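You operate a simulated robot arm through the tools that you are given. There is no shell and no other tool.

You are at the controls of a simulated two-armed robot. One attempt, no reset.

TASK
Change the little basin's water, rinse the rod in it, drain it again.
Fine: fresh water to the blue band; the rod back in its pot with no milk on it.

The check looks at the end state, three seconds after you hand in, the way a careful person would. Anything else that was tipped, shoved, dropped, spilled or broken makes it a failure.

THE ROBOT
Two 7-joint arms with two-finger parallel grippers on one trunk that stands fixed in place. Base frame: the origin is at the foot of the trunk, x ahead of it, y to its left, z up; the work surface is at about z = 0.8. Readings come in m, degrees, newtons and seconds.
The left shoulder is at [0.064, 0.182, 1.137], the right one opposite. With the tool pointing down near the work surface each hand reaches from about 0.26 to 0.74 m from the base axis, measured 20 degrees to its own side. Payload 3.91 kg a hand.
Tool frame (each hand has its own): the origin (TCP) lies between the finger pads and is the grasp point; the fingertips stand 0.03 m ahead of it; z points along the fingers, y is the line along which they close. The gripper opens to 0.11 m. The fingers are 0.02 m wide and 0.01 m thick; the gripper's body (0.048 by 0.112 m) begins 0.055 m behind the TCP.
Orientation is that of the tool frame in the base frame, as [roll, pitch, yaw] about the fixed x, y, z axes, in that order (R = Rz(yaw) Ry(pitch) Rx(roll)). With the fingers straight down and closing along the base's y, the tool's x points along the base's -x, its y along +y and its z along -z.

THE INTERFACE
- The arms move only by the tool apply_moves. It takes "left_rows", "right_rows" or both (then of equal length, played together; a hand with none holds still); each is a list of rows, each an object of numbers (a shift or turn left out is 0, a gripper value left out holds the last): "x", "y", "z": the shift along the tool's x, y, z in m; "rx", "ry", "rz": the turn, a rotation vector about the tool's x, y, z in degrees; "gripper": the closure, from 0 (fully open) to 1 (shut). In form: [{"x": .., "y": .., "z": .., "rx": .., "ry": .., "rz": .., "gripper": ..}, ...]. A call has 1 to 20 rows; each row shifts and turns the commanded pose from where the row before left it, along the tool's axes as they then stand. Rows are played at 5 a second. More than 0.05 m and 8.6 degrees between two rows, or a gripper value outside its range, and nothing of the call is played. Where a pose cannot be reached the arm comes as near as it can. A force on the tool above 40 N (or 10 N above the force at the start of the call, whichever is more), or a blocked arm, ends the call early, and 0.2 s more pass. The fingers move at their own pace (about 0.072 m/s each) and stop on an object; they squeeze with about 39 N. The grip force told is the motor's: it shows also when the fingers shut on nothing. Time passes only in rows, and 0.2 s behind the last, so rows that do not move let the fingers close. It gives the time, the measured TCP pose, the force on the tool (base axes), the opening and the grip force at its end, in the units of the frame above (readings bear some noise), with the torque about the TCP (base axes, N m) and any sound that the robot's microphone picked up.
- Cameras (640 x 400 px; columns grow to the right, rows downward): "scene" is now at [0.1876, -0.0369, 1.32]; the picture's right is [-0.31, -0.95, 0.00], its down [-0.60, 0.19, -0.78] and it looks along [0.74, -0.24, -0.63] (base axes); focal length 240 px, centre (320, 200). "left" rides on the left gripper at [0.072, -0.017, -0.103] in its tool frame; the picture's right is [0.23, 0.97, 0.00], its down [-0.76, 0.18, -0.62] and it looks along [-0.61, 0.14, 0.78] (tool axes); focal length 222 px, centre (320, 200). "right" rides on the right gripper at [0.072, 0.017, -0.103] in its tool frame; the picture's right is [-0.23, 0.97, 0.00], its down [-0.76, -0.18, -0.62] and it looks along [-0.61, -0.14, 0.78] (tool axes); focal length 222 px, centre (320, 200). There is no depth. A picture from a camera that has moved, and an enlarged one, comes with that camera's place and axes in the base frame and with its lens. The place of the scene camera against the robot may be out by one fixed shift of up to 0.018 m in any direction.
- grab_frame(camera): a new picture of that camera. The clock stands still meanwhile.
- lift_body(by): slides the trunk up (or, below 0, down) by that many m; the arms and the scene camera ride with it, the base frame stays. It gives what a move gives, with no picture.
- aim_head(pan, tilt): turns the head with the scene camera to pan (to the left, within 80 degrees either way) and tilt (down, from -29 to 69), counted from straight ahead of the robot. It gives what a move gives.
- zoom(camera, box): a new picture of the part [left, top, right, bottom] of that camera's present view, enlarged. The clock stands still meanwhile.
- finish_job(): hands the job in; it is judged then, once.

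Places have to be worked out from the pictures, the camera data and where the tool is seen. Open the grippers and draw the arms clear of the work before you hand the job in, unless the task says otherwise.

The tools are called after "Emit:" by a JSON object that holds its "method" and its "body". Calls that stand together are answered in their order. apply_moves: Moves the arms, as the interface text tells. Its arguments: {"type":"object","properties":{"left_rows":{"type":"array","items":{"type":"object","properties":{"x":{"type":"number"},"y":{"type":"number"},"z":{"type":"number"},"rx":{"type":"number"},"ry":{"type":"number"},"rz":{"type":"number"},"gripper":{"type":"number"}}}},"right_rows":{"type":"array","items":{"type":"object","properties":{"x":{"type":"number"},"y":{"type":"number"},"z":{"type":"number"},"rx":{"type":"number"},"ry":{"type":"number"},"rz":{"type":"number"},"gripper":{"type":"number"}}}}},"required":[]} The other tools are called the same way: lift_body (by) slides the trunk up or down; aim_head (pan, tilt) turns the head that bears the scene camera; grab_frame (camera) takes a picture; zoom (camera, box) takes an enlarged picture of a part of a camera's view; finish_job () hands the job in.

At the start:

```text
t: 0.0
left_position: [0.4564, 0.0853, 1.131]
left_tool_rot: [179.9, 0.1, -180.0]
left_wrist_force: [0.3, -0.6, -0.7]
left_ft_torque: [0.0, 0.0, -0.01]
left_grip_width: 0.11
left_grip_force: 0.1
right_position: [0.5106, -0.2825, 1.1666]
right_tool_rot: [-180.0, 0.0, -179.9]
right_wrist_force: [-0.2, -0.1, 0.1]
right_ft_torque: [0.0, -0.02, 0.02]
right_grip_width: 0.1101
right_grip_force: 0.0
trunk travel left (down, up): [-0.4, 0.114]
head pan, tilt: [-18.0, 38.9]
```

scene: 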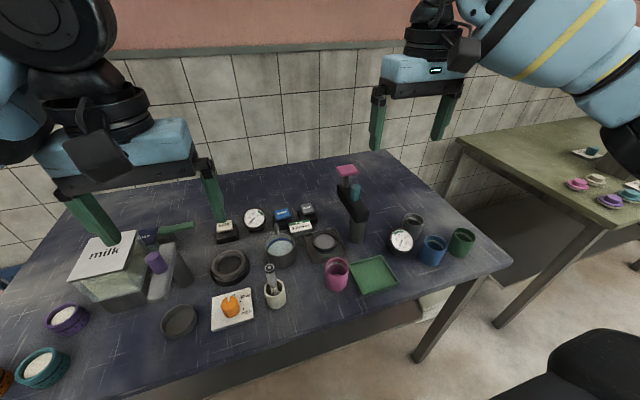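
right: 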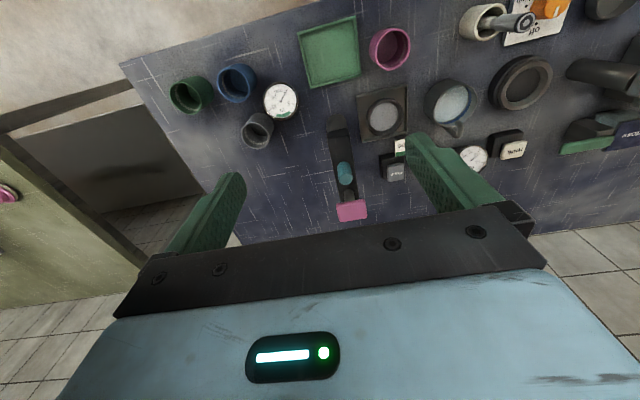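
left: 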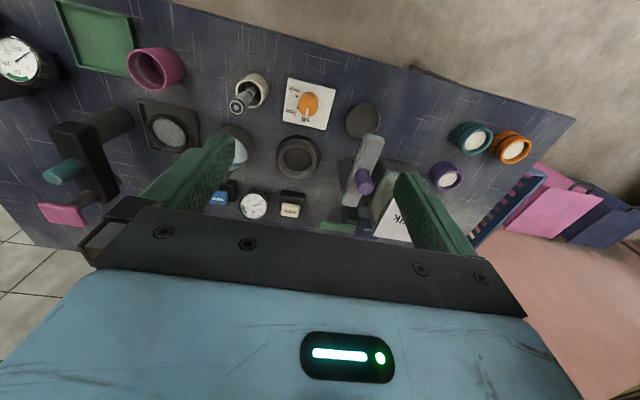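

I start by looking closely at the table to make out what each object is; nothing moves yet.

Emit:
{"method": "zoom", "body": {"camera": "scene", "box": [200, 160, 360, 260]}}

Emit:
{"method": "zoom", "body": {"camera": "scene", "box": [320, 160, 480, 300]}}

Emit:
{"method": "zoom", "body": {"camera": "scene", "box": [40, 200, 220, 340]}}

Emit:
{"method": "zoom", "body": {"camera": "scene", "box": [150, 240, 310, 350]}}

```text
4.00 times, centred on (280, 210) of scene
camera zoom: at [0.1876, -0.0369, 1.32], right [-0.31, -0.95, 0.0], down [-0.6, 0.19, -0.78], along [0.74, -0.24, -0.63], focal length 959 px, centre (480, 160)
```

zoom: 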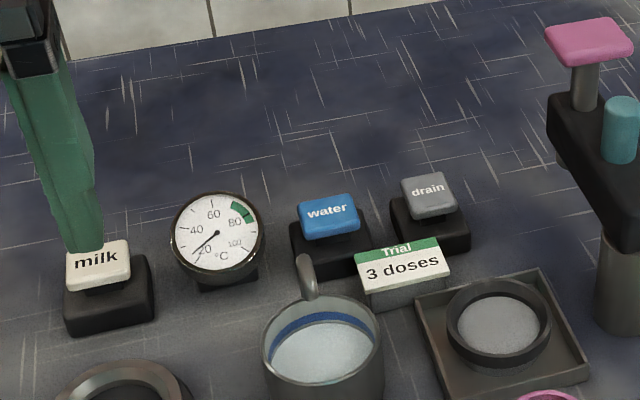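

```text
2.86 times, centred on (400, 230) of scene
camera zoom: at [0.1876, -0.0369, 1.32], right [-0.31, -0.95, 0.0], down [-0.6, 0.19, -0.78], along [0.74, -0.24, -0.63], focal length 685 px, centre (91, 114)
```

zoom: 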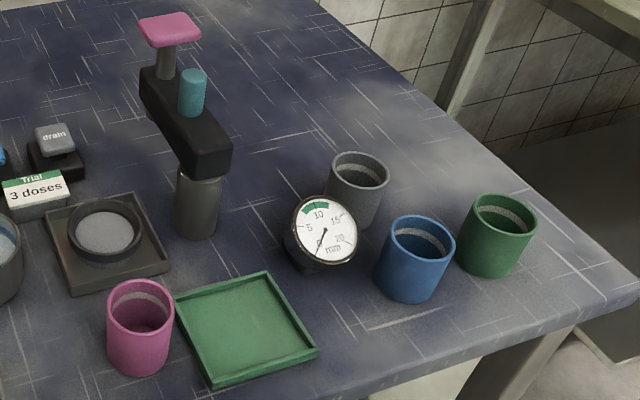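

```text
2.86 times, centred on (130, 270) of scene
camera zoom: at [0.1876, -0.0369, 1.32], right [-0.31, -0.95, 0.0], down [-0.6, 0.19, -0.78], along [0.74, -0.24, -0.63], focal length 685 px, centre (863, 0)
```

zoom: 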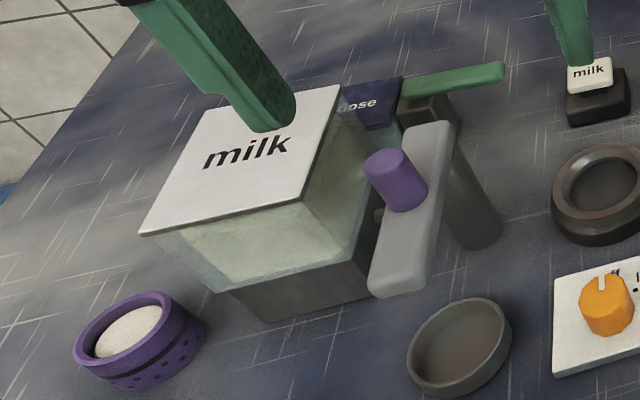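

```text
3.64 times, centred on (230, 295) of scene
camera zoom: at [0.1876, -0.0369, 1.32], right [-0.31, -0.95, 0.0], down [-0.6, 0.19, -0.78], along [0.74, -0.24, -0.63], focal length 872 px, centre (647, -146)
```

zoom: 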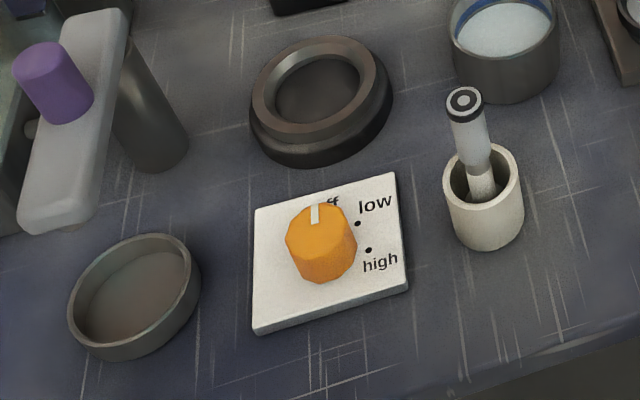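

The basin with the blue band sits at about (0.59, -0.06), with "water" and "drain" buttons behind it, and the rod stands in the white pot in front. I zoom in further on those pieces.

Emit:
{"method": "zoom", "body": {"camera": "scene", "box": [256, 225, 304, 270]}}

Emit:
{"method": "zoom", "body": {"camera": "scene", "box": [255, 255, 300, 315]}}

Emit:
{"method": "zoom", "body": {"camera": "scene", "box": [260, 195, 330, 245]}}

Emit:
{"method": "zoom", "body": {"camera": "left", "box": [180, 60, 330, 230]}}

Emit:
{"method": "zoom", "body": {"camera": "right", "box": [360, 0, 580, 200]}}

```text
8.89 times, centred on (280, 248) of scene
camera zoom: at [0.1876, -0.0369, 1.32], right [-0.31, -0.95, 0.0], down [-0.6, 0.19, -0.78], along [0.74, -0.24, -0.63], focal length 2131 px, centre (676, -222)
```

zoom: 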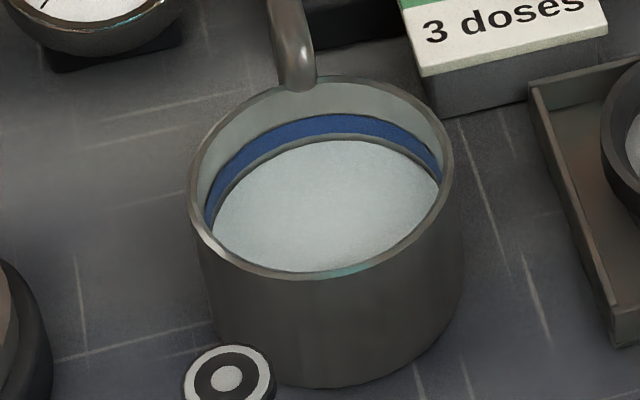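

```text
6.67 times, centred on (278, 285) of scene
camera zoom: at [0.1876, -0.0369, 1.32], right [-0.31, -0.95, 0.0], down [-0.6, 0.19, -0.78], along [0.74, -0.24, -0.63], focal length 1598 px, centre (603, -367)
```

zoom: 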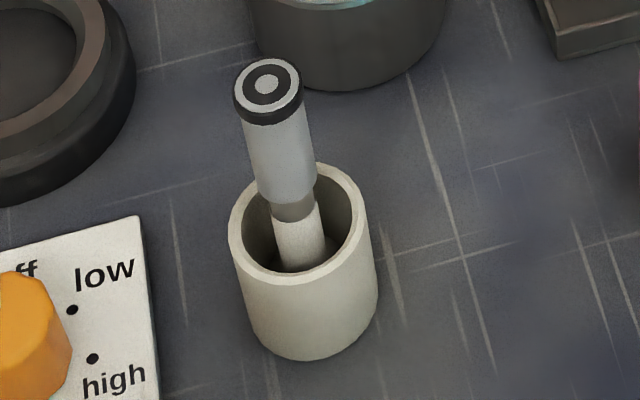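

```text
8.00 times, centred on (295, 220) of scene
camera zoom: at [0.1876, -0.0369, 1.32], right [-0.31, -0.95, 0.0], down [-0.6, 0.19, -0.78], along [0.74, -0.24, -0.63], focal length 1918 px, centre (520, 40)
```

zoom: 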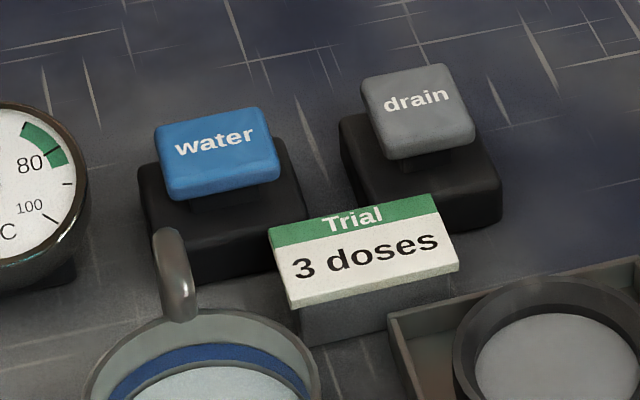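

```text
2.35 times, centred on (255, 145) of left
camera zoom: at [0.382, 0.0691, 1.2341], right [-0.23, 0.97, 0.0], down [0.76, 0.18, 0.62], along [0.61, 0.14, -0.78], focal length 523 px, centre (473, 329)
```

zoom: 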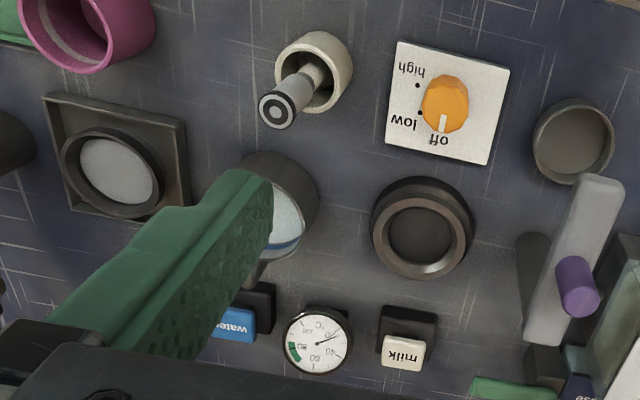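

```text
2.00 times, centred on (470, 100) of right
camera zoom: at [0.4373, -0.265, 1.2703], right [0.23, 0.97, 0.0], down [0.76, -0.18, 0.62], along [0.61, -0.14, -0.78], focal length 444 px, centre (20, 400)
```

zoom: 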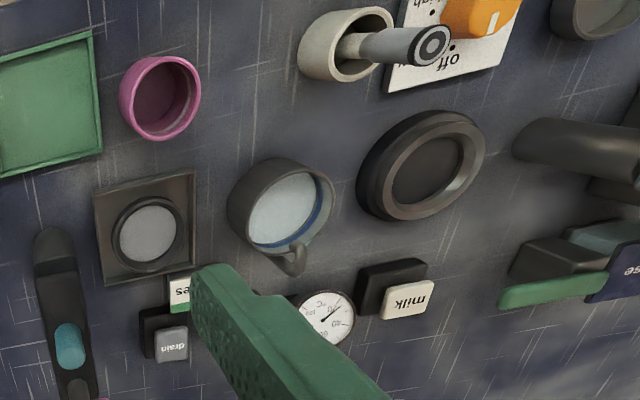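

The rod stands upright in the pot at about (0.495, -0.020), its top near z = 0.924. The basin rim is at about (0.605, -0.055, 0.848), with the "water" button near (0.72, -0.08) and "drain" near (0.73, -0.16). I bring the right hand, closed, over that area at a safe height for a closer look.

Emit:
{"method": "apply_moves", "body": {"right_rows": [{"x": -0.015, "y": 0.03, "z": 0.01, "gripper": 1}, {"x": -0.015, "y": 0.03, "z": 0.01}, {"x": -0.015, "y": 0.03, "z": 0.01}, {"x": -0.015, "y": 0.03, "z": 0.01}, {"x": -0.015, "y": 0.03, "z": 0.01}, {"x": 0, "y": 0, "z": 0}]}}

Emit:
{"method": "grab_frame", "body": {"camera": "right"}}

Emit:
{"method": "grab_frame", "body": {"camera": "scene"}}

```text
t: 1.4
left_position: [0.4564, 0.0858, 1.1309]
left_tool_rot: [-179.9, 0.0, -180.0]
left_wrist_force: [0.2, -0.8, -0.6]
left_ft_torque: [0.01, 0.01, -0.02]
left_grip_width: 0.1101
left_grip_force: 0.1
right_position: [0.5865, -0.1351, 1.1191]
right_tool_rot: [-179.9, -0.1, 180.0]
right_wrist_force: [0.5, -0.1, -0.3]
right_ft_torque: [0.01, 0.02, 0.0]
right_grip_width: 0.0001
right_grip_force: 37.8
trunk travel left (down, up): [-0.4, 0.114]
head pan, tilt: [-18.0, 38.9]
```

```text
taken
camera right: at [0.5124, -0.1168, 1.2217], right [0.23, 0.97, 0.0], down [0.76, -0.18, 0.62], along [0.61, -0.14, -0.78], focal length 222 px, centre (320, 200)
```

right: 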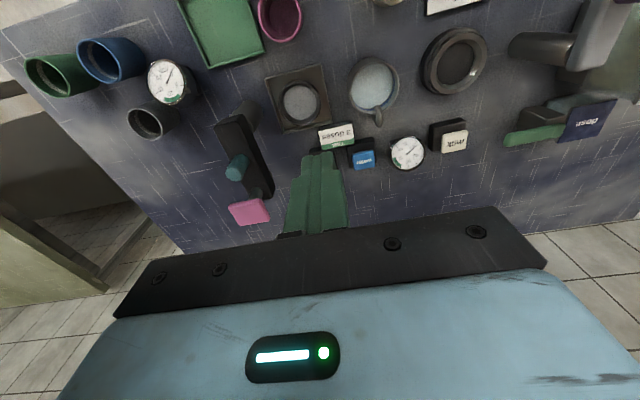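

```text
taken
camera scene: at [0.1873, -0.0375, 1.3201], right [-0.31, -0.95, 0.0], down [-0.6, 0.19, -0.78], along [0.74, -0.24, -0.63], focal length 240 px, centre (320, 200)
```

scene: 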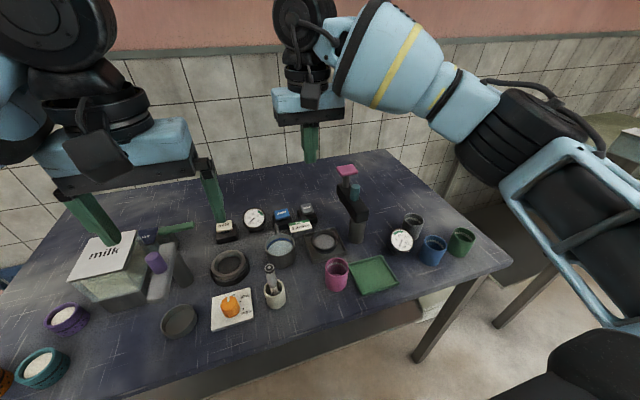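

The right hand now sits above the area. I zoom its camera on the buttons and basin to locate them better.

Emit:
{"method": "zoom", "body": {"camera": "right", "box": [240, 40, 440, 210]}}

Emit:
{"method": "zoom", "body": {"camera": "scene", "box": [200, 160, 360, 260]}}

Emit:
{"method": "zoom", "body": {"camera": "left", "box": [0, 60, 240, 230]}}

```text
2.35 times, centred on (340, 125) of right
camera zoom: at [0.5124, -0.1168, 1.2217], right [0.23, 0.97, 0.0], down [0.76, -0.18, 0.62], along [0.61, -0.14, -0.78], focal length 523 px, centre (273, 376)
```

zoom: 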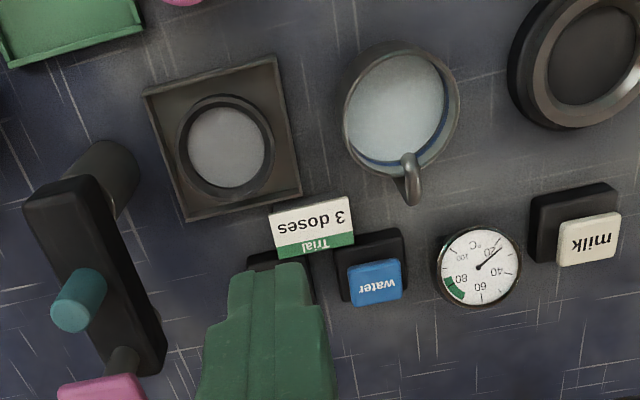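

```text
4.00 times, centred on (280, 210) of scene
camera zoom: at [0.1873, -0.0375, 1.3201], right [-0.31, -0.95, 0.0], down [-0.6, 0.19, -0.78], along [0.74, -0.24, -0.63], focal length 959 px, centre (480, 160)
```

zoom: 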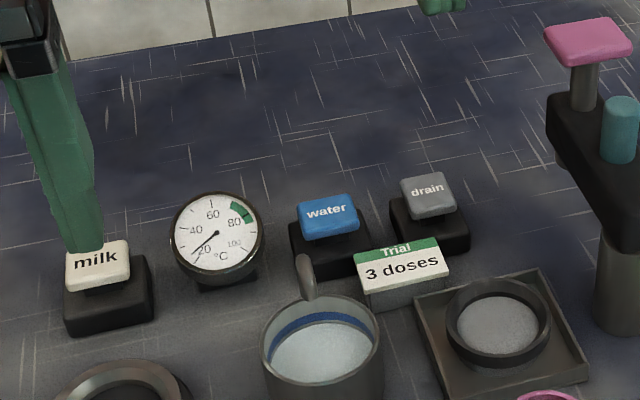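

```text
2.35 times, centred on (120, 145) of left
camera zoom: at [0.3817, 0.0685, 1.2343], right [-0.23, 0.97, 0.0], down [0.76, 0.18, 0.62], along [0.61, 0.14, -0.78], focal length 523 px, centre (791, 329)
```

zoom: 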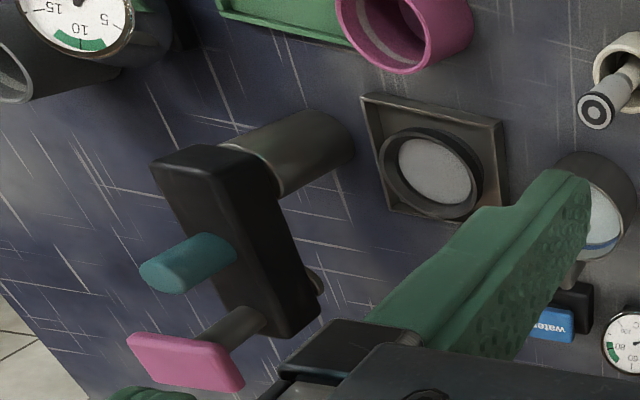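

Combining the views, the water button is at about (0.745, -0.080, 0.823) and drain at about (0.749, -0.166), which is near the reach limit. I tilt the right tool 20° forward and approach to a hover point to test reach.

Emit:
{"method": "apply_moves", "body": {"right_rows": [{"ry": -6.67}, {"ry": -6.67}, {"ry": -6.66}, {"x": -0.0132, "y": -0.005, "z": 0.0301}, {"x": -0.0132, "y": -0.005, "z": 0.0301}, {"x": -0.0132, "y": -0.005, "z": 0.0301}, {"x": -0.0132, "y": -0.005, "z": 0.0301}, {"x": -0.0132, "y": -0.005, "z": 0.0301}, {}]}}

Emit:
{"method": "grab_frame", "body": {"camera": "right"}}

Emit:
{"method": "zoom", "body": {"camera": "scene", "box": [200, 130, 400, 270]}}

```text
t: 3.4
left_position: [0.4543, 0.0863, 1.1306]
left_tool_rot: [180.0, 0.0, -179.9]
left_wrist_force: [0.2, 0.1, -0.9]
left_ft_torque: [0.01, -0.02, -0.01]
left_grip_width: 0.1101
left_grip_force: 0.1
right_position: [0.6993, -0.16, 0.9965]
right_tool_rot: [180.0, 20.1, 180.0]
right_wrist_force: [-0.4, -0.1, 0.6]
right_ft_torque: [0.03, 0.01, 0.01]
right_grip_width: 0.0
right_grip_force: 37.8
trunk travel left (down, up): [-0.4, 0.114]
head pan, tilt: [-18.0, 38.9]
```

```text
taken
camera right: at [0.5964, -0.1422, 1.0686], right [0.21, 0.97, 0.08], down [0.5, -0.18, 0.85], along [0.84, -0.14, -0.53], focal length 222 px, centre (320, 200)
```

right: 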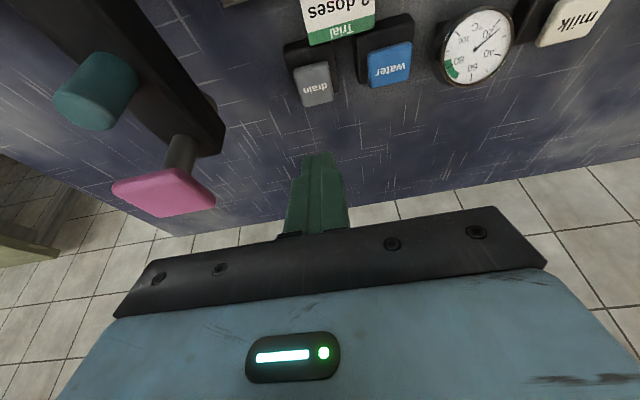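

```text
2.86 times, centred on (300, 200) of scene
camera zoom: at [0.1872, -0.0369, 1.3201], right [-0.31, -0.95, 0.0], down [-0.6, 0.19, -0.78], along [0.74, -0.24, -0.63], focal length 685 px, centre (377, 200)
```

zoom: 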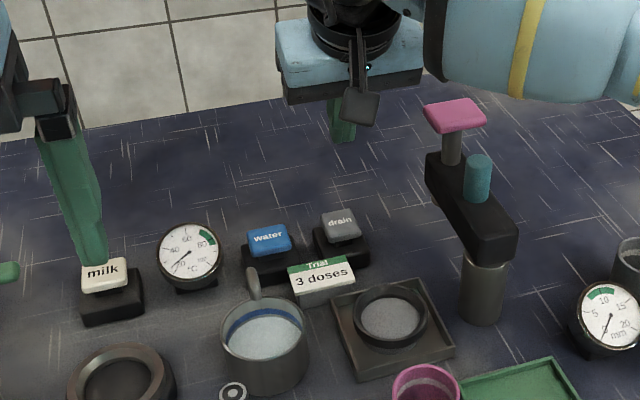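

Reach is fine and the tip lines up with the drain button's column. I lower to about 4 cm above the button and check alignment.

Emit:
{"method": "apply_moves", "body": {"right_rows": [{"x": 0.0017, "z": 0.0256}, {"x": 0.0017, "z": 0.0256}, {"x": 0.0017, "z": 0.0256}, {"x": 0.0016, "z": 0.0256}, {}]}}

Emit:
{"method": "grab_frame", "body": {"camera": "right"}}

Emit:
{"method": "zoom", "body": {"camera": "scene", "box": [250, 160, 370, 260]}}

```text
t: 4.6
left_position: [0.4552, 0.086, 1.1305]
left_tool_rot: [-180.0, 0.0, -180.0]
left_wrist_force: [0.5, 0.6, 0.5]
left_ft_torque: [-0.01, -0.01, 0.0]
left_grip_width: 0.1098
left_grip_force: 0.1
right_position: [0.7298, -0.1589, 0.9025]
right_tool_rot: [180.0, 20.0, -179.9]
right_wrist_force: [-0.4, 0.0, -0.7]
right_ft_torque: [0.01, -0.02, -0.01]
right_grip_width: 0.0
right_grip_force: 37.8
trunk travel left (down, up): [-0.4, 0.114]
head pan, tilt: [-18.0, 38.9]
```

```text
taken
camera right: at [0.6254, -0.1414, 0.9738], right [0.21, 0.97, 0.08], down [0.5, -0.18, 0.85], along [0.84, -0.14, -0.53], focal length 222 px, centre (320, 200)
```

right: 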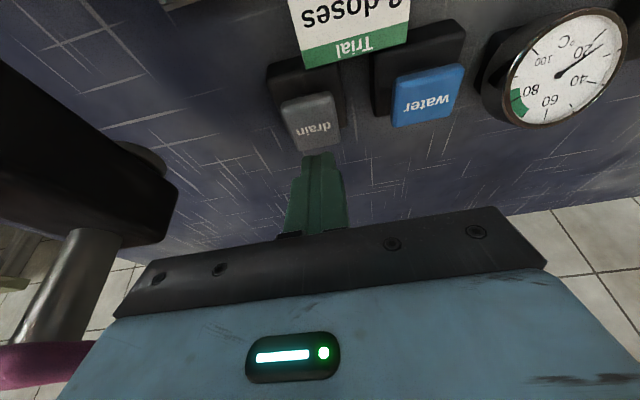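

```text
4.00 times, centred on (310, 210) of scene
camera zoom: at [0.1873, -0.0369, 1.3201], right [-0.31, -0.95, 0.0], down [-0.6, 0.19, -0.78], along [0.74, -0.24, -0.63], focal length 959 px, centre (360, 160)
```

zoom: 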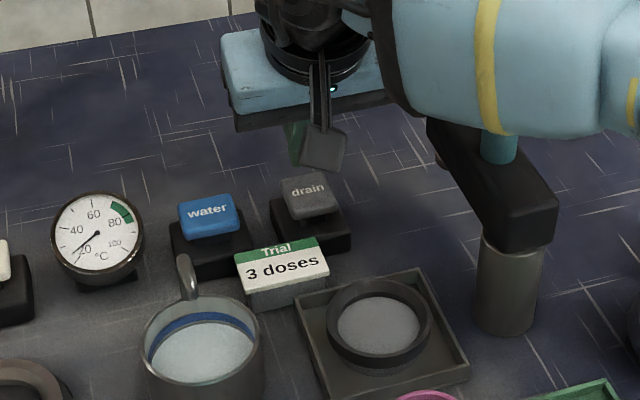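

The drain cap's top works out to about (0.728, -0.159, 0.845), so my tip is slightly too far ahead. I pull back 1 cm and come down 2 cm, then look again before touching.

Emit:
{"method": "apply_moves", "body": {"right_rows": [{"x": 0.0081, "z": 0.0077}, {"x": 0.0081, "z": 0.0077}, {}]}}

Emit:
{"method": "zoom", "body": {"camera": "right", "box": [220, 40, 480, 220]}}

Emit:
{"method": "zoom", "body": {"camera": "scene", "box": [260, 180, 350, 250]}}

```text
t: 5.4
left_position: [0.4538, 0.087, 1.1311]
left_tool_rot: [180.0, 0.1, -179.8]
left_wrist_force: [0.8, -0.3, -0.3]
left_ft_torque: [0.04, 0.01, 0.0]
left_grip_width: 0.1104
left_grip_force: 0.1
right_position: [0.7189, -0.1574, 0.8817]
right_tool_rot: [-180.0, 19.9, -179.9]
right_wrist_force: [-0.8, -0.8, -0.4]
right_ft_torque: [0.02, 0.0, 0.01]
right_grip_width: 0.0001
right_grip_force: 37.3
trunk travel left (down, up): [-0.4, 0.114]
head pan, tilt: [-18.0, 38.9]
```

```text
2.22 times, centred on (350, 130) of right
camera zoom: at [0.6147, -0.1398, 0.9534], right [0.21, 0.97, 0.08], down [0.5, -0.18, 0.85], along [0.84, -0.14, -0.53], focal length 494 px, centre (253, 356)
```

zoom: 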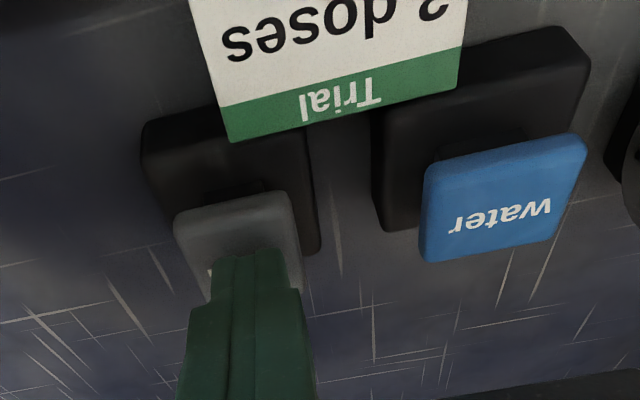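

```text
5.71 times, centred on (305, 215) of scene
camera zoom: at [0.1875, -0.0369, 1.32], right [-0.31, -0.95, 0.0], down [-0.6, 0.19, -0.78], along [0.74, -0.24, -0.63], focal length 1370 px, centre (406, 114)
```

zoom: 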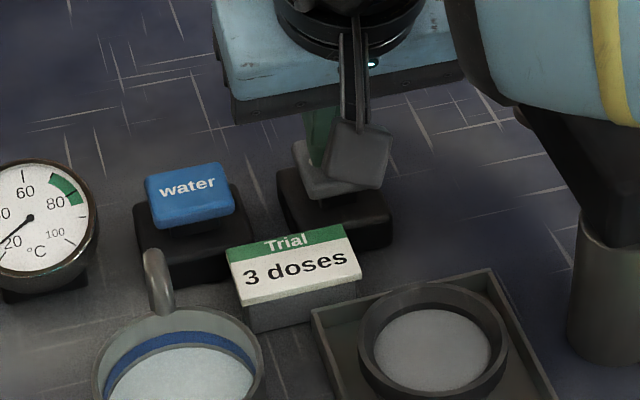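

The tip is over the drain cap, within about 1 cm. I press straight down in 2–3 mm steps, reading force and listening.

Emit:
{"method": "apply_moves", "body": {"right_rows": [{"x": 0.00103, "z": 0.00282}, {"x": 0.00103, "z": 0.00282}, {"x": 0.00103, "z": 0.00282}]}}

Emit:
{"method": "zoom", "body": {"camera": "right", "box": [220, 40, 480, 220]}}

Emit:
{"method": "zoom", "body": {"camera": "scene", "box": [250, 180, 350, 270]}}

```text
t: 6.2
left_position: [0.4551, 0.0858, 1.1312]
left_tool_rot: [-180.0, -0.1, -179.9]
left_wrist_force: [0.2, -0.8, 0.2]
left_ft_torque: [-0.02, 0.01, 0.01]
left_grip_width: 0.11
left_grip_force: 0.0
right_position: [0.718, -0.1562, 0.8717]
right_tool_rot: [180.0, 19.9, -179.9]
right_wrist_force: [-0.1, -0.1, 1.4]
right_ft_torque: [0.0, 0.01, 0.02]
right_grip_width: 0.0
right_grip_force: 37.9
trunk travel left (down, up): [-0.4, 0.114]
head pan, tilt: [-18.0, 38.9]
heard: click
```

```text
2.22 times, centred on (350, 130) of right
camera zoom: at [0.6147, -0.1395, 0.9437], right [0.21, 0.97, 0.08], down [0.5, -0.18, 0.85], along [0.84, -0.14, -0.53], focal length 494 px, centre (253, 356)
```

zoom: 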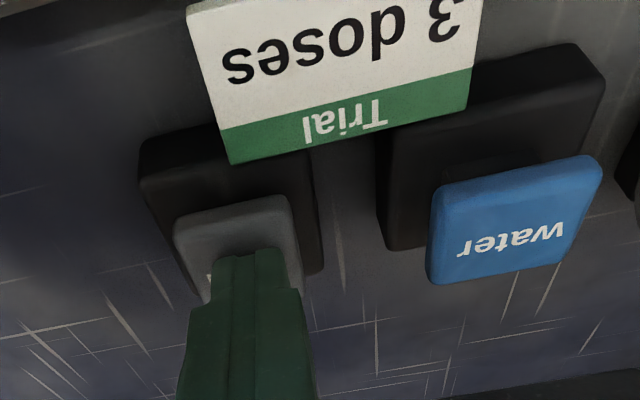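

```text
4.44 times, centred on (300, 225) of scene
camera zoom: at [0.1875, -0.0368, 1.32], right [-0.31, -0.95, 0.0], down [-0.6, 0.19, -0.78], along [0.74, -0.24, -0.63], focal length 1066 px, centre (409, 89)
```

zoom: 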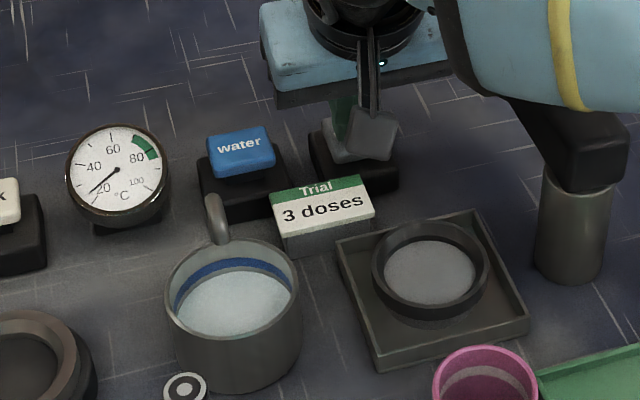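

A click was heard with light contact force, so the button is pressed. I hold for a moment and check whether the water level is falling.

Emit:
{"method": "apply_moves", "body": {"right_rows": [{}, {}, {}]}}

Emit:
{"method": "zoom", "body": {"camera": "scene", "box": [256, 225, 304, 270]}}

```text
t: 7.0
left_position: [0.4548, 0.0857, 1.13]
left_tool_rot: [180.0, 0.0, -179.9]
left_wrist_force: [-0.6, -0.5, 0.0]
left_ft_torque: [0.02, 0.01, -0.01]
left_grip_width: 0.1101
left_grip_force: 0.0
right_position: [0.7195, -0.1568, 0.8717]
right_tool_rot: [179.9, 20.0, -180.0]
right_wrist_force: [-0.7, 0.3, 1.2]
right_ft_torque: [0.04, -0.04, 0.04]
right_grip_width: 0.0
right_grip_force: 37.9
trunk travel left (down, up): [-0.4, 0.114]
head pan, tilt: [-18.0, 38.9]
```

```text
8.89 times, centred on (280, 248) of scene
camera zoom: at [0.1875, -0.0368, 1.32], right [-0.31, -0.95, 0.0], down [-0.6, 0.19, -0.78], along [0.74, -0.24, -0.63], focal length 2131 px, centre (676, -222)
```

zoom: 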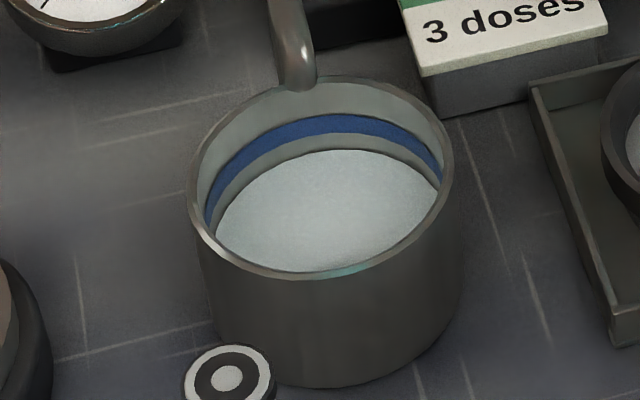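

The level is sinking: a wider grey gap now shows below the band. I keep holding for about 4 s and check again.

Emit:
{"method": "apply_moves", "body": {"right_rows": [{}, {}, {}, {}, {}, {}, {}, {}, {}, {}, {}, {}, {}, {}, {}]}}

Emit:
{"method": "zoom", "body": {"camera": "scene", "box": [256, 225, 304, 270]}}

```text
t: 10.2
left_position: [0.4558, 0.0864, 1.1313]
left_tool_rot: [180.0, 0.0, -179.9]
left_wrist_force: [-0.2, 1.1, 0.2]
left_ft_torque: [-0.03, 0.04, -0.02]
left_grip_width: 0.1099
left_grip_force: 0.0
right_position: [0.7192, -0.1573, 0.8706]
right_tool_rot: [180.0, 20.0, 180.0]
right_wrist_force: [-0.8, -0.3, 1.2]
right_ft_torque: [-0.03, 0.03, -0.02]
right_grip_width: 0.0001
right_grip_force: 37.9
trunk travel left (down, up): [-0.4, 0.114]
head pan, tilt: [-18.0, 38.9]
```

```text
8.89 times, centred on (280, 248) of scene
camera zoom: at [0.1875, -0.0369, 1.32], right [-0.31, -0.95, 0.0], down [-0.6, 0.19, -0.78], along [0.74, -0.24, -0.63], focal length 2131 px, centre (676, -222)
```

zoom: 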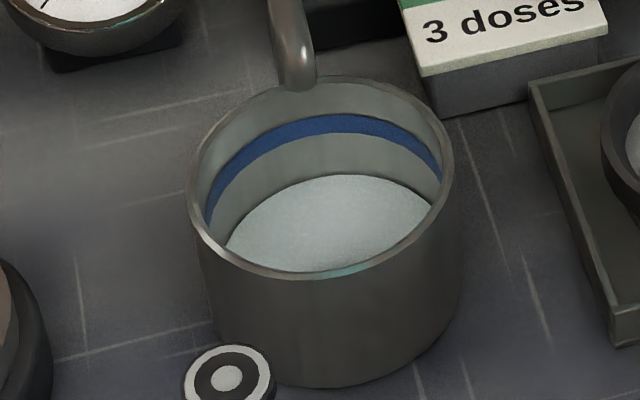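

The level keeps falling slowly, roughly 8 px of this view per second. I keep holding for 4 s more.

Emit:
{"method": "apply_moves", "body": {"right_rows": [{}, {}, {}, {}, {}, {}, {}, {}, {}, {}, {}, {}, {}, {}, {}, {}, {}, {}, {}, {}]}}

Emit:
{"method": "zoom", "body": {"camera": "scene", "box": [256, 225, 304, 270]}}

```text
t: 14.4
left_position: [0.4553, 0.0859, 1.1307]
left_tool_rot: [179.9, 0.0, -179.9]
left_wrist_force: [-0.6, -0.2, -0.1]
left_ft_torque: [0.0, -0.01, 0.01]
left_grip_width: 0.1101
left_grip_force: 0.2
right_position: [0.7185, -0.1569, 0.8712]
right_tool_rot: [180.0, 20.0, -180.0]
right_wrist_force: [-0.5, 0.5, 0.9]
right_ft_torque: [-0.02, 0.01, -0.03]
right_grip_width: 0.0
right_grip_force: 37.5
trunk travel left (down, up): [-0.4, 0.114]
head pan, tilt: [-18.0, 38.9]
```

```text
8.89 times, centred on (280, 248) of scene
camera zoom: at [0.1875, -0.0369, 1.32], right [-0.31, -0.95, 0.0], down [-0.6, 0.19, -0.78], along [0.74, -0.24, -0.63], focal length 2131 px, centre (676, -222)
```

zoom: 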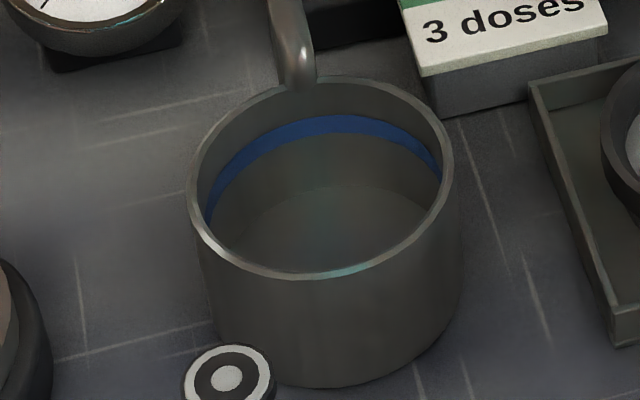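

The basin now looks empty. I hold another second for safety, then lift off the button and re-check.

Emit:
{"method": "apply_moves", "body": {"right_rows": [{}, {}, {}, {}, {}, {"x": -0.00342, "z": -0.0094}, {"x": -0.0068, "z": -0.0188}, {}]}}

Emit:
{"method": "zoom", "body": {"camera": "scene", "box": [256, 225, 304, 270]}}

Emit:
{"method": "zoom", "body": {"camera": "right", "box": [220, 40, 480, 220]}}

Emit:
{"method": "zoom", "body": {"camera": "scene", "box": [250, 180, 350, 250]}}

```text
t: 16.2
left_position: [0.4554, 0.0858, 1.1298]
left_tool_rot: [-180.0, 0.0, -179.9]
left_wrist_force: [0.3, -1.1, 0.8]
left_ft_torque: [0.02, 0.02, 0.03]
left_grip_width: 0.1099
left_grip_force: 0.0
right_position: [0.7165, -0.1567, 0.9008]
right_tool_rot: [179.9, 20.1, -180.0]
right_wrist_force: [-0.9, 0.2, 0.6]
right_ft_torque: [-0.02, -0.01, -0.01]
right_grip_width: 0.0
right_grip_force: 37.7
trunk travel left (down, up): [-0.4, 0.114]
head pan, tilt: [-18.0, 38.9]
```

```text
8.89 times, centred on (280, 248) of scene
camera zoom: at [0.1878, -0.0369, 1.32], right [-0.31, -0.95, 0.0], down [-0.6, 0.19, -0.78], along [0.74, -0.24, -0.63], focal length 2131 px, centre (676, -222)
```

zoom: 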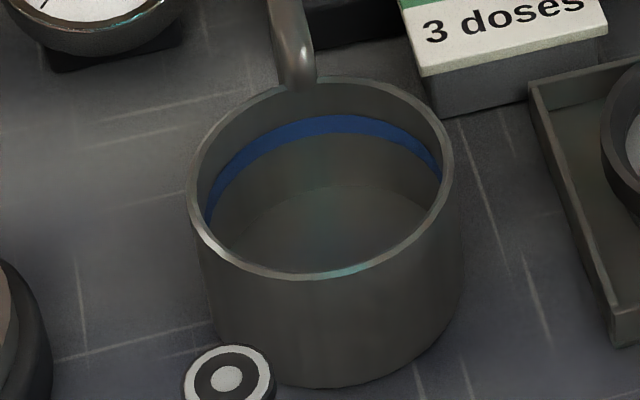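

```text
2.22 times, centred on (350, 130) of right
camera zoom: at [0.6129, -0.1391, 0.9727], right [0.21, 0.97, 0.08], down [0.5, -0.18, 0.85], along [0.84, -0.14, -0.53], focal length 494 px, centre (253, 356)
```

zoom: 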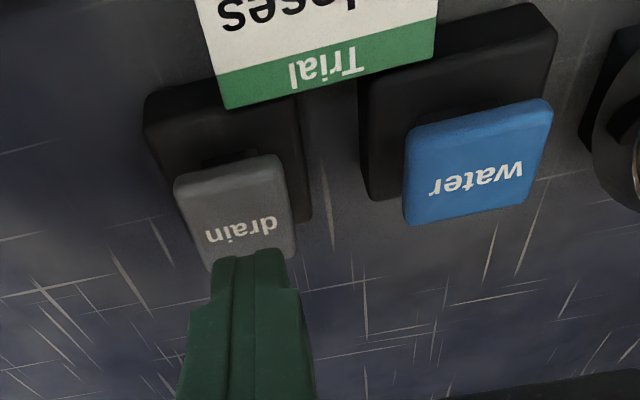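

```text
5.71 times, centred on (300, 215) of scene
camera zoom: at [0.1878, -0.0369, 1.32], right [-0.31, -0.95, 0.0], down [-0.6, 0.19, -0.78], along [0.74, -0.24, -0.63], focal length 1370 px, centre (434, 114)
```

zoom: 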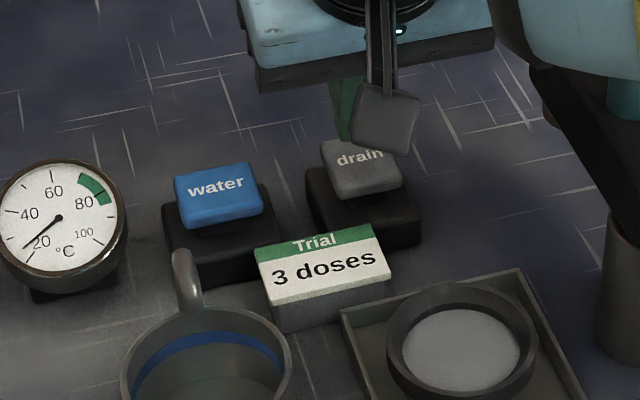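

The drain cap sprang back and the basin stays empty. The water cap is centred near (0.728, -0.081) at the same height, so I move sideways to hover about 3 cm above it.

Emit:
{"method": "apply_moves", "body": {"right_rows": [{"y": 0.019}, {"y": 0.019}, {"y": 0.019}, {"y": 0.019}, {}]}}

Emit:
{"method": "zoom", "body": {"camera": "right", "box": [220, 40, 480, 220]}}

Emit:
{"method": "zoom", "body": {"camera": "scene", "box": [240, 180, 340, 270]}}

```text
t: 17.4
left_position: [0.4541, 0.0864, 1.1299]
left_tool_rot: [180.0, -0.1, -180.0]
left_wrist_force: [0.3, -0.5, 0.4]
left_ft_torque: [-0.03, -0.04, -0.05]
left_grip_width: 0.1101
left_grip_force: 0.0
right_position: [0.7169, -0.0794, 0.9009]
right_tool_rot: [-179.9, 20.1, 180.0]
right_wrist_force: [-1.2, 0.2, -0.6]
right_ft_torque: [0.02, -0.01, -0.02]
right_grip_width: 0.0003
right_grip_force: 37.7
trunk travel left (down, up): [-0.4, 0.114]
head pan, tilt: [-18.0, 38.9]
```

```text
2.22 times, centred on (350, 130) of right
camera zoom: at [0.6131, -0.062, 0.9724], right [0.21, 0.97, 0.08], down [0.5, -0.18, 0.85], along [0.84, -0.14, -0.53], focal length 494 px, centre (253, 356)
```

zoom: 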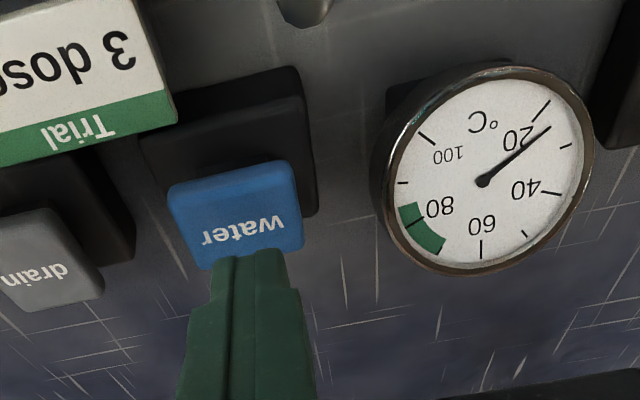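

```text
4.44 times, centred on (290, 225) of scene
camera zoom: at [0.1876, -0.0371, 1.32], right [-0.31, -0.95, 0.0], down [-0.6, 0.19, -0.78], along [0.74, -0.24, -0.63], focal length 1066 px, centre (453, 89)
```

zoom: 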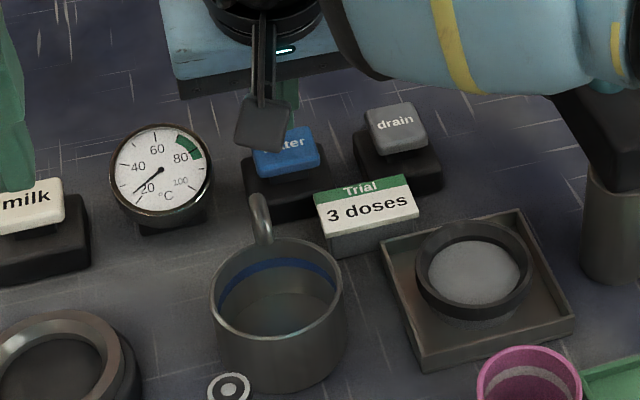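

The tip is aligned over the water cap. I make one short test press (well under a second) and lift off, to learn how fast it fills.

Emit:
{"method": "apply_moves", "body": {"right_rows": [{"x": 0.00342, "z": 0.0094}, {"x": 0.00342, "z": 0.0094}, {"x": 0.00171, "z": 0.0047}, {"x": 0.00154, "z": 0.00423}, {}, {"x": -0.00684, "z": -0.0188}]}}

Emit:
{"method": "zoom", "body": {"camera": "scene", "box": [256, 225, 304, 270]}}

```text
t: 18.8
left_position: [0.4549, 0.0863, 1.1298]
left_tool_rot: [-180.0, 0.0, -180.0]
left_wrist_force: [-0.3, -0.4, 0.0]
left_ft_torque: [0.02, -0.03, 0.01]
left_grip_width: 0.1099
left_grip_force: 0.1
right_position: [0.7162, -0.0826, 0.8928]
right_tool_rot: [179.9, 20.0, 180.0]
right_wrist_force: [-0.2, -0.2, -0.4]
right_ft_torque: [-0.02, 0.01, -0.04]
right_grip_width: 0.0
right_grip_force: 37.9
trunk travel left (down, up): [-0.4, 0.114]
head pan, tilt: [-18.0, 38.9]
heard: click
```

```text
8.89 times, centred on (280, 248) of scene
camera zoom: at [0.1872, -0.0369, 1.3201], right [-0.31, -0.95, 0.0], down [-0.6, 0.19, -0.78], along [0.74, -0.24, -0.63], focal length 2131 px, centre (676, -222)
```

zoom: 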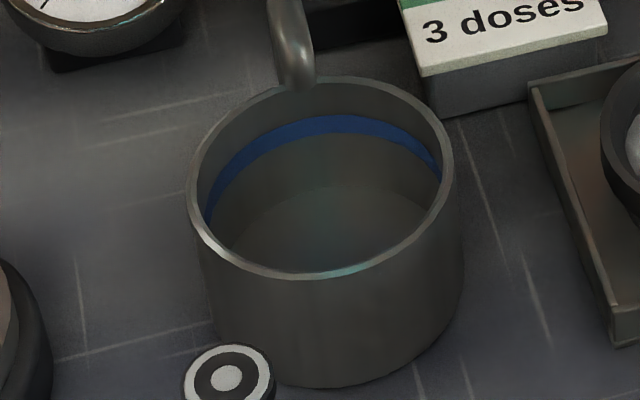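

A click was heard but the level change is hard to see. I wait briefly without pressing to find out whether the water runs on by itself.

Emit:
{"method": "apply_moves", "body": {"right_rows": [{}, {}]}}

Emit:
{"method": "zoom", "body": {"camera": "scene", "box": [256, 225, 304, 270]}}

```text
t: 19.4
left_position: [0.4556, 0.0874, 1.1296]
left_tool_rot: [179.9, 0.0, -180.0]
left_wrist_force: [-0.3, 0.0, -0.7]
left_ft_torque: [0.0, 0.01, -0.02]
left_grip_width: 0.1102
left_grip_force: 0.1
right_position: [0.7161, -0.0828, 0.8929]
right_tool_rot: [-180.0, 20.0, -179.9]
right_wrist_force: [0.1, -0.3, -0.5]
right_ft_torque: [0.0, 0.02, -0.04]
right_grip_width: 0.0
right_grip_force: 37.3
trunk travel left (down, up): [-0.4, 0.114]
head pan, tilt: [-18.0, 38.9]
```

```text
8.89 times, centred on (280, 248) of scene
camera zoom: at [0.1877, -0.0369, 1.32], right [-0.31, -0.95, 0.0], down [-0.6, 0.19, -0.78], along [0.74, -0.24, -0.63], focal length 2131 px, centre (676, -222)
```

zoom: 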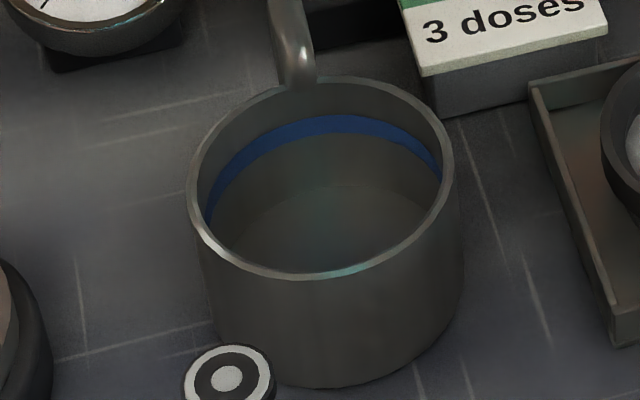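

It does not run on by itself. I press and hold this time, looking at the spout while it is held.

Emit:
{"method": "apply_moves", "body": {"right_rows": [{"x": 0.00342, "z": 0.0094}, {"x": 0.00342, "z": 0.0094}, {}]}}

Emit:
{"method": "zoom", "body": {"camera": "scene", "box": [256, 225, 304, 270]}}

Emit:
{"method": "zoom", "body": {"camera": "right", "box": [220, 0, 480, 180]}}

```text
t: 20.2
left_position: [0.4551, 0.0859, 1.1309]
left_tool_rot: [-180.0, -0.1, -180.0]
left_wrist_force: [-1.0, -0.1, -0.8]
left_ft_torque: [-0.01, 0.01, -0.03]
left_grip_width: 0.1098
left_grip_force: 0.1
right_position: [0.7172, -0.0804, 0.8712]
right_tool_rot: [-180.0, 20.0, -179.9]
right_wrist_force: [-0.1, 1.1, 1.2]
right_ft_torque: [0.02, 0.03, 0.03]
right_grip_width: 0.0
right_grip_force: 37.7
trunk travel left (down, up): [-0.4, 0.114]
head pan, tilt: [-18.0, 38.9]
heard: click
```

```text
8.89 times, centred on (280, 248) of scene
camera zoom: at [0.1874, -0.0368, 1.3201], right [-0.31, -0.95, 0.0], down [-0.6, 0.19, -0.78], along [0.74, -0.24, -0.63], focal length 2131 px, centre (676, -222)
```

zoom: 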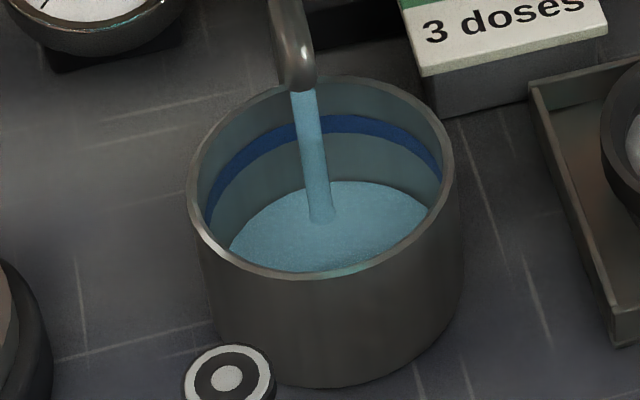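

```text
2.22 times, centred on (350, 90) of right
camera zoom: at [0.6136, -0.0638, 0.9437], right [0.21, 0.97, 0.08], down [0.5, -0.18, 0.85], along [0.84, -0.14, -0.53], focal length 494 px, centre (253, 444)
```

zoom: 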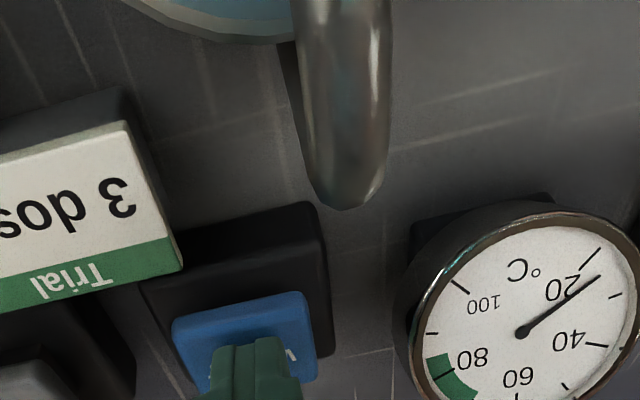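

Fresh blue-tinted water is streaming in while held, and the level has only just risen off the bottom. I hold another second and measure.

Emit:
{"method": "apply_moves", "body": {"right_rows": [{}, {}, {}, {}]}}

Emit:
{"method": "zoom", "body": {"camera": "scene", "box": [256, 225, 304, 270]}}

```text
t: 21.2
left_position: [0.4548, 0.0873, 1.1313]
left_tool_rot: [180.0, 0.0, -179.9]
left_wrist_force: [-0.6, -0.4, 0.7]
left_ft_torque: [0.0, -0.04, -0.05]
left_grip_width: 0.1101
left_grip_force: 0.0
right_position: [0.717, -0.0806, 0.8717]
right_tool_rot: [-179.9, 20.0, -180.0]
right_wrist_force: [-0.3, -0.1, 1.3]
right_ft_torque: [0.03, 0.0, 0.01]
right_grip_width: 0.0
right_grip_force: 37.5
trunk travel left (down, up): [-0.4, 0.114]
head pan, tilt: [-18.0, 38.9]
```

```text
8.89 times, centred on (280, 248) of scene
camera zoom: at [0.1875, -0.0368, 1.32], right [-0.31, -0.95, 0.0], down [-0.6, 0.19, -0.78], along [0.74, -0.24, -0.63], focal length 2131 px, centre (676, -222)
```

zoom: 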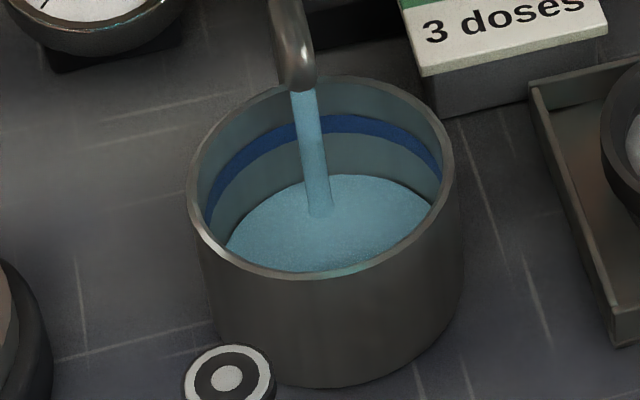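

The level rises about 7 px per second, and I want mid-band at row ~125 (now ~175). I hold 4 s more.

Emit:
{"method": "apply_moves", "body": {"right_rows": [{}, {}, {}, {}, {}, {}, {}, {}, {}, {}, {}, {}, {}, {}, {}, {}, {}, {}, {}]}}

Emit:
{"method": "zoom", "body": {"camera": "scene", "box": [256, 225, 304, 270]}}

```text
t: 25.2
left_position: [0.4542, 0.0865, 1.1299]
left_tool_rot: [180.0, 0.0, -179.9]
left_wrist_force: [0.1, 0.1, 0.0]
left_ft_torque: [0.01, -0.01, -0.01]
left_grip_width: 0.1101
left_grip_force: 0.0
right_position: [0.7173, -0.0813, 0.8719]
right_tool_rot: [-180.0, 20.1, 180.0]
right_wrist_force: [0.4, -0.2, 1.3]
right_ft_torque: [0.01, -0.02, 0.01]
right_grip_width: 0.0
right_grip_force: 37.4
trunk travel left (down, up): [-0.4, 0.114]
head pan, tilt: [-18.0, 38.9]
```

```text
8.89 times, centred on (280, 248) of scene
camera zoom: at [0.1875, -0.0369, 1.32], right [-0.31, -0.95, 0.0], down [-0.6, 0.19, -0.78], along [0.74, -0.24, -0.63], focal length 2131 px, centre (676, -222)
```

zoom: 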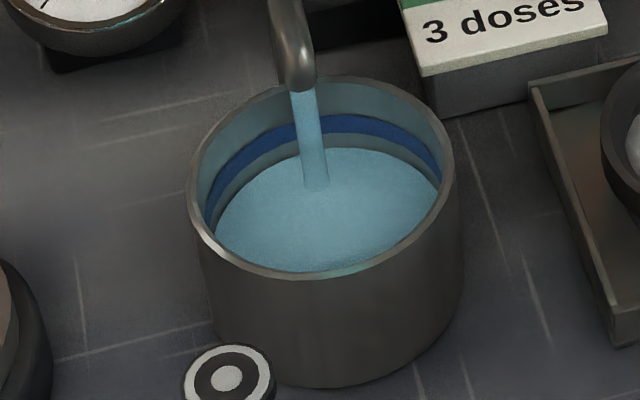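

The level edge is at row ~147, with the band spanning rows ~115–135. I hold 2 s more, then check before letting go.

Emit:
{"method": "apply_moves", "body": {"right_rows": [{}, {}, {}, {}, {}, {}, {}, {}, {}]}}

Emit:
{"method": "zoom", "body": {"camera": "scene", "box": [256, 225, 304, 270]}}

```text
t: 27.2
left_position: [0.4553, 0.0871, 1.1304]
left_tool_rot: [180.0, 0.0, -179.9]
left_wrist_force: [0.0, -0.1, 1.0]
left_ft_torque: [0.02, 0.0, 0.0]
left_grip_width: 0.1099
left_grip_force: 0.0
right_position: [0.7176, -0.0812, 0.8705]
right_tool_rot: [-180.0, 20.0, -180.0]
right_wrist_force: [-0.6, 0.4, 1.4]
right_ft_torque: [0.01, 0.0, 0.01]
right_grip_width: 0.0
right_grip_force: 37.7
trunk travel left (down, up): [-0.4, 0.114]
head pan, tilt: [-18.0, 38.9]
```

```text
8.89 times, centred on (280, 248) of scene
camera zoom: at [0.1875, -0.0369, 1.32], right [-0.31, -0.95, 0.0], down [-0.6, 0.19, -0.78], along [0.74, -0.24, -0.63], focal length 2131 px, centre (676, -222)
```

zoom: 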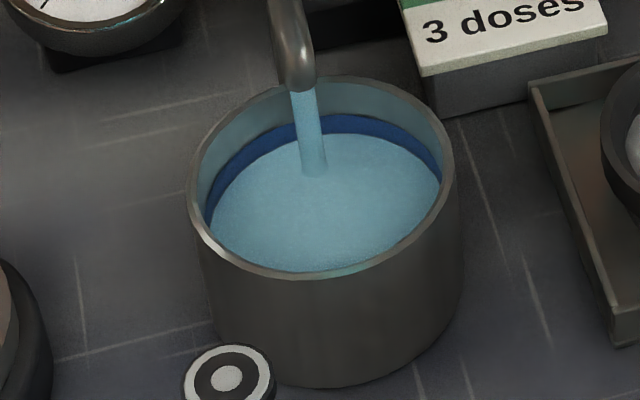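

The water has just reached the band's lower edge. I hold about 0.9 s more to bring it to mid-band and then lift off.

Emit:
{"method": "apply_moves", "body": {"right_rows": [{}, {}, {}, {}, {"x": -0.00684, "z": -0.0188}, {"x": -0.0103, "z": -0.0282}, {}]}}

Emit:
{"method": "zoom", "body": {"camera": "scene", "box": [256, 225, 304, 270]}}

```text
t: 28.8
left_position: [0.4568, 0.0877, 1.131]
left_tool_rot: [180.0, 0.0, -179.9]
left_wrist_force: [0.1, -0.3, 0.5]
left_ft_torque: [-0.01, -0.01, 0.01]
left_grip_width: 0.1101
left_grip_force: 0.0
right_position: [0.7174, -0.0815, 0.9231]
right_tool_rot: [179.9, 20.0, -180.0]
right_wrist_force: [0.7, 0.7, -0.5]
right_ft_torque: [0.0, 0.01, 0.0]
right_grip_width: 0.0
right_grip_force: 38.3
trunk travel left (down, up): [-0.4, 0.114]
head pan, tilt: [-18.0, 38.9]
```

```text
8.89 times, centred on (280, 248) of scene
camera zoom: at [0.1879, -0.0369, 1.3199], right [-0.31, -0.95, 0.0], down [-0.6, 0.19, -0.78], along [0.74, -0.24, -0.63], focal length 2131 px, centre (676, -222)
```

zoom: 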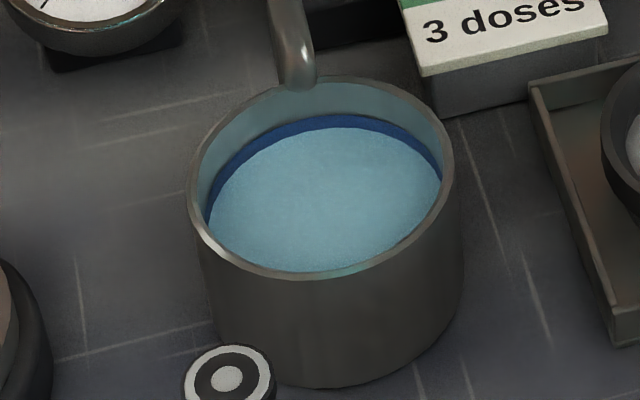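

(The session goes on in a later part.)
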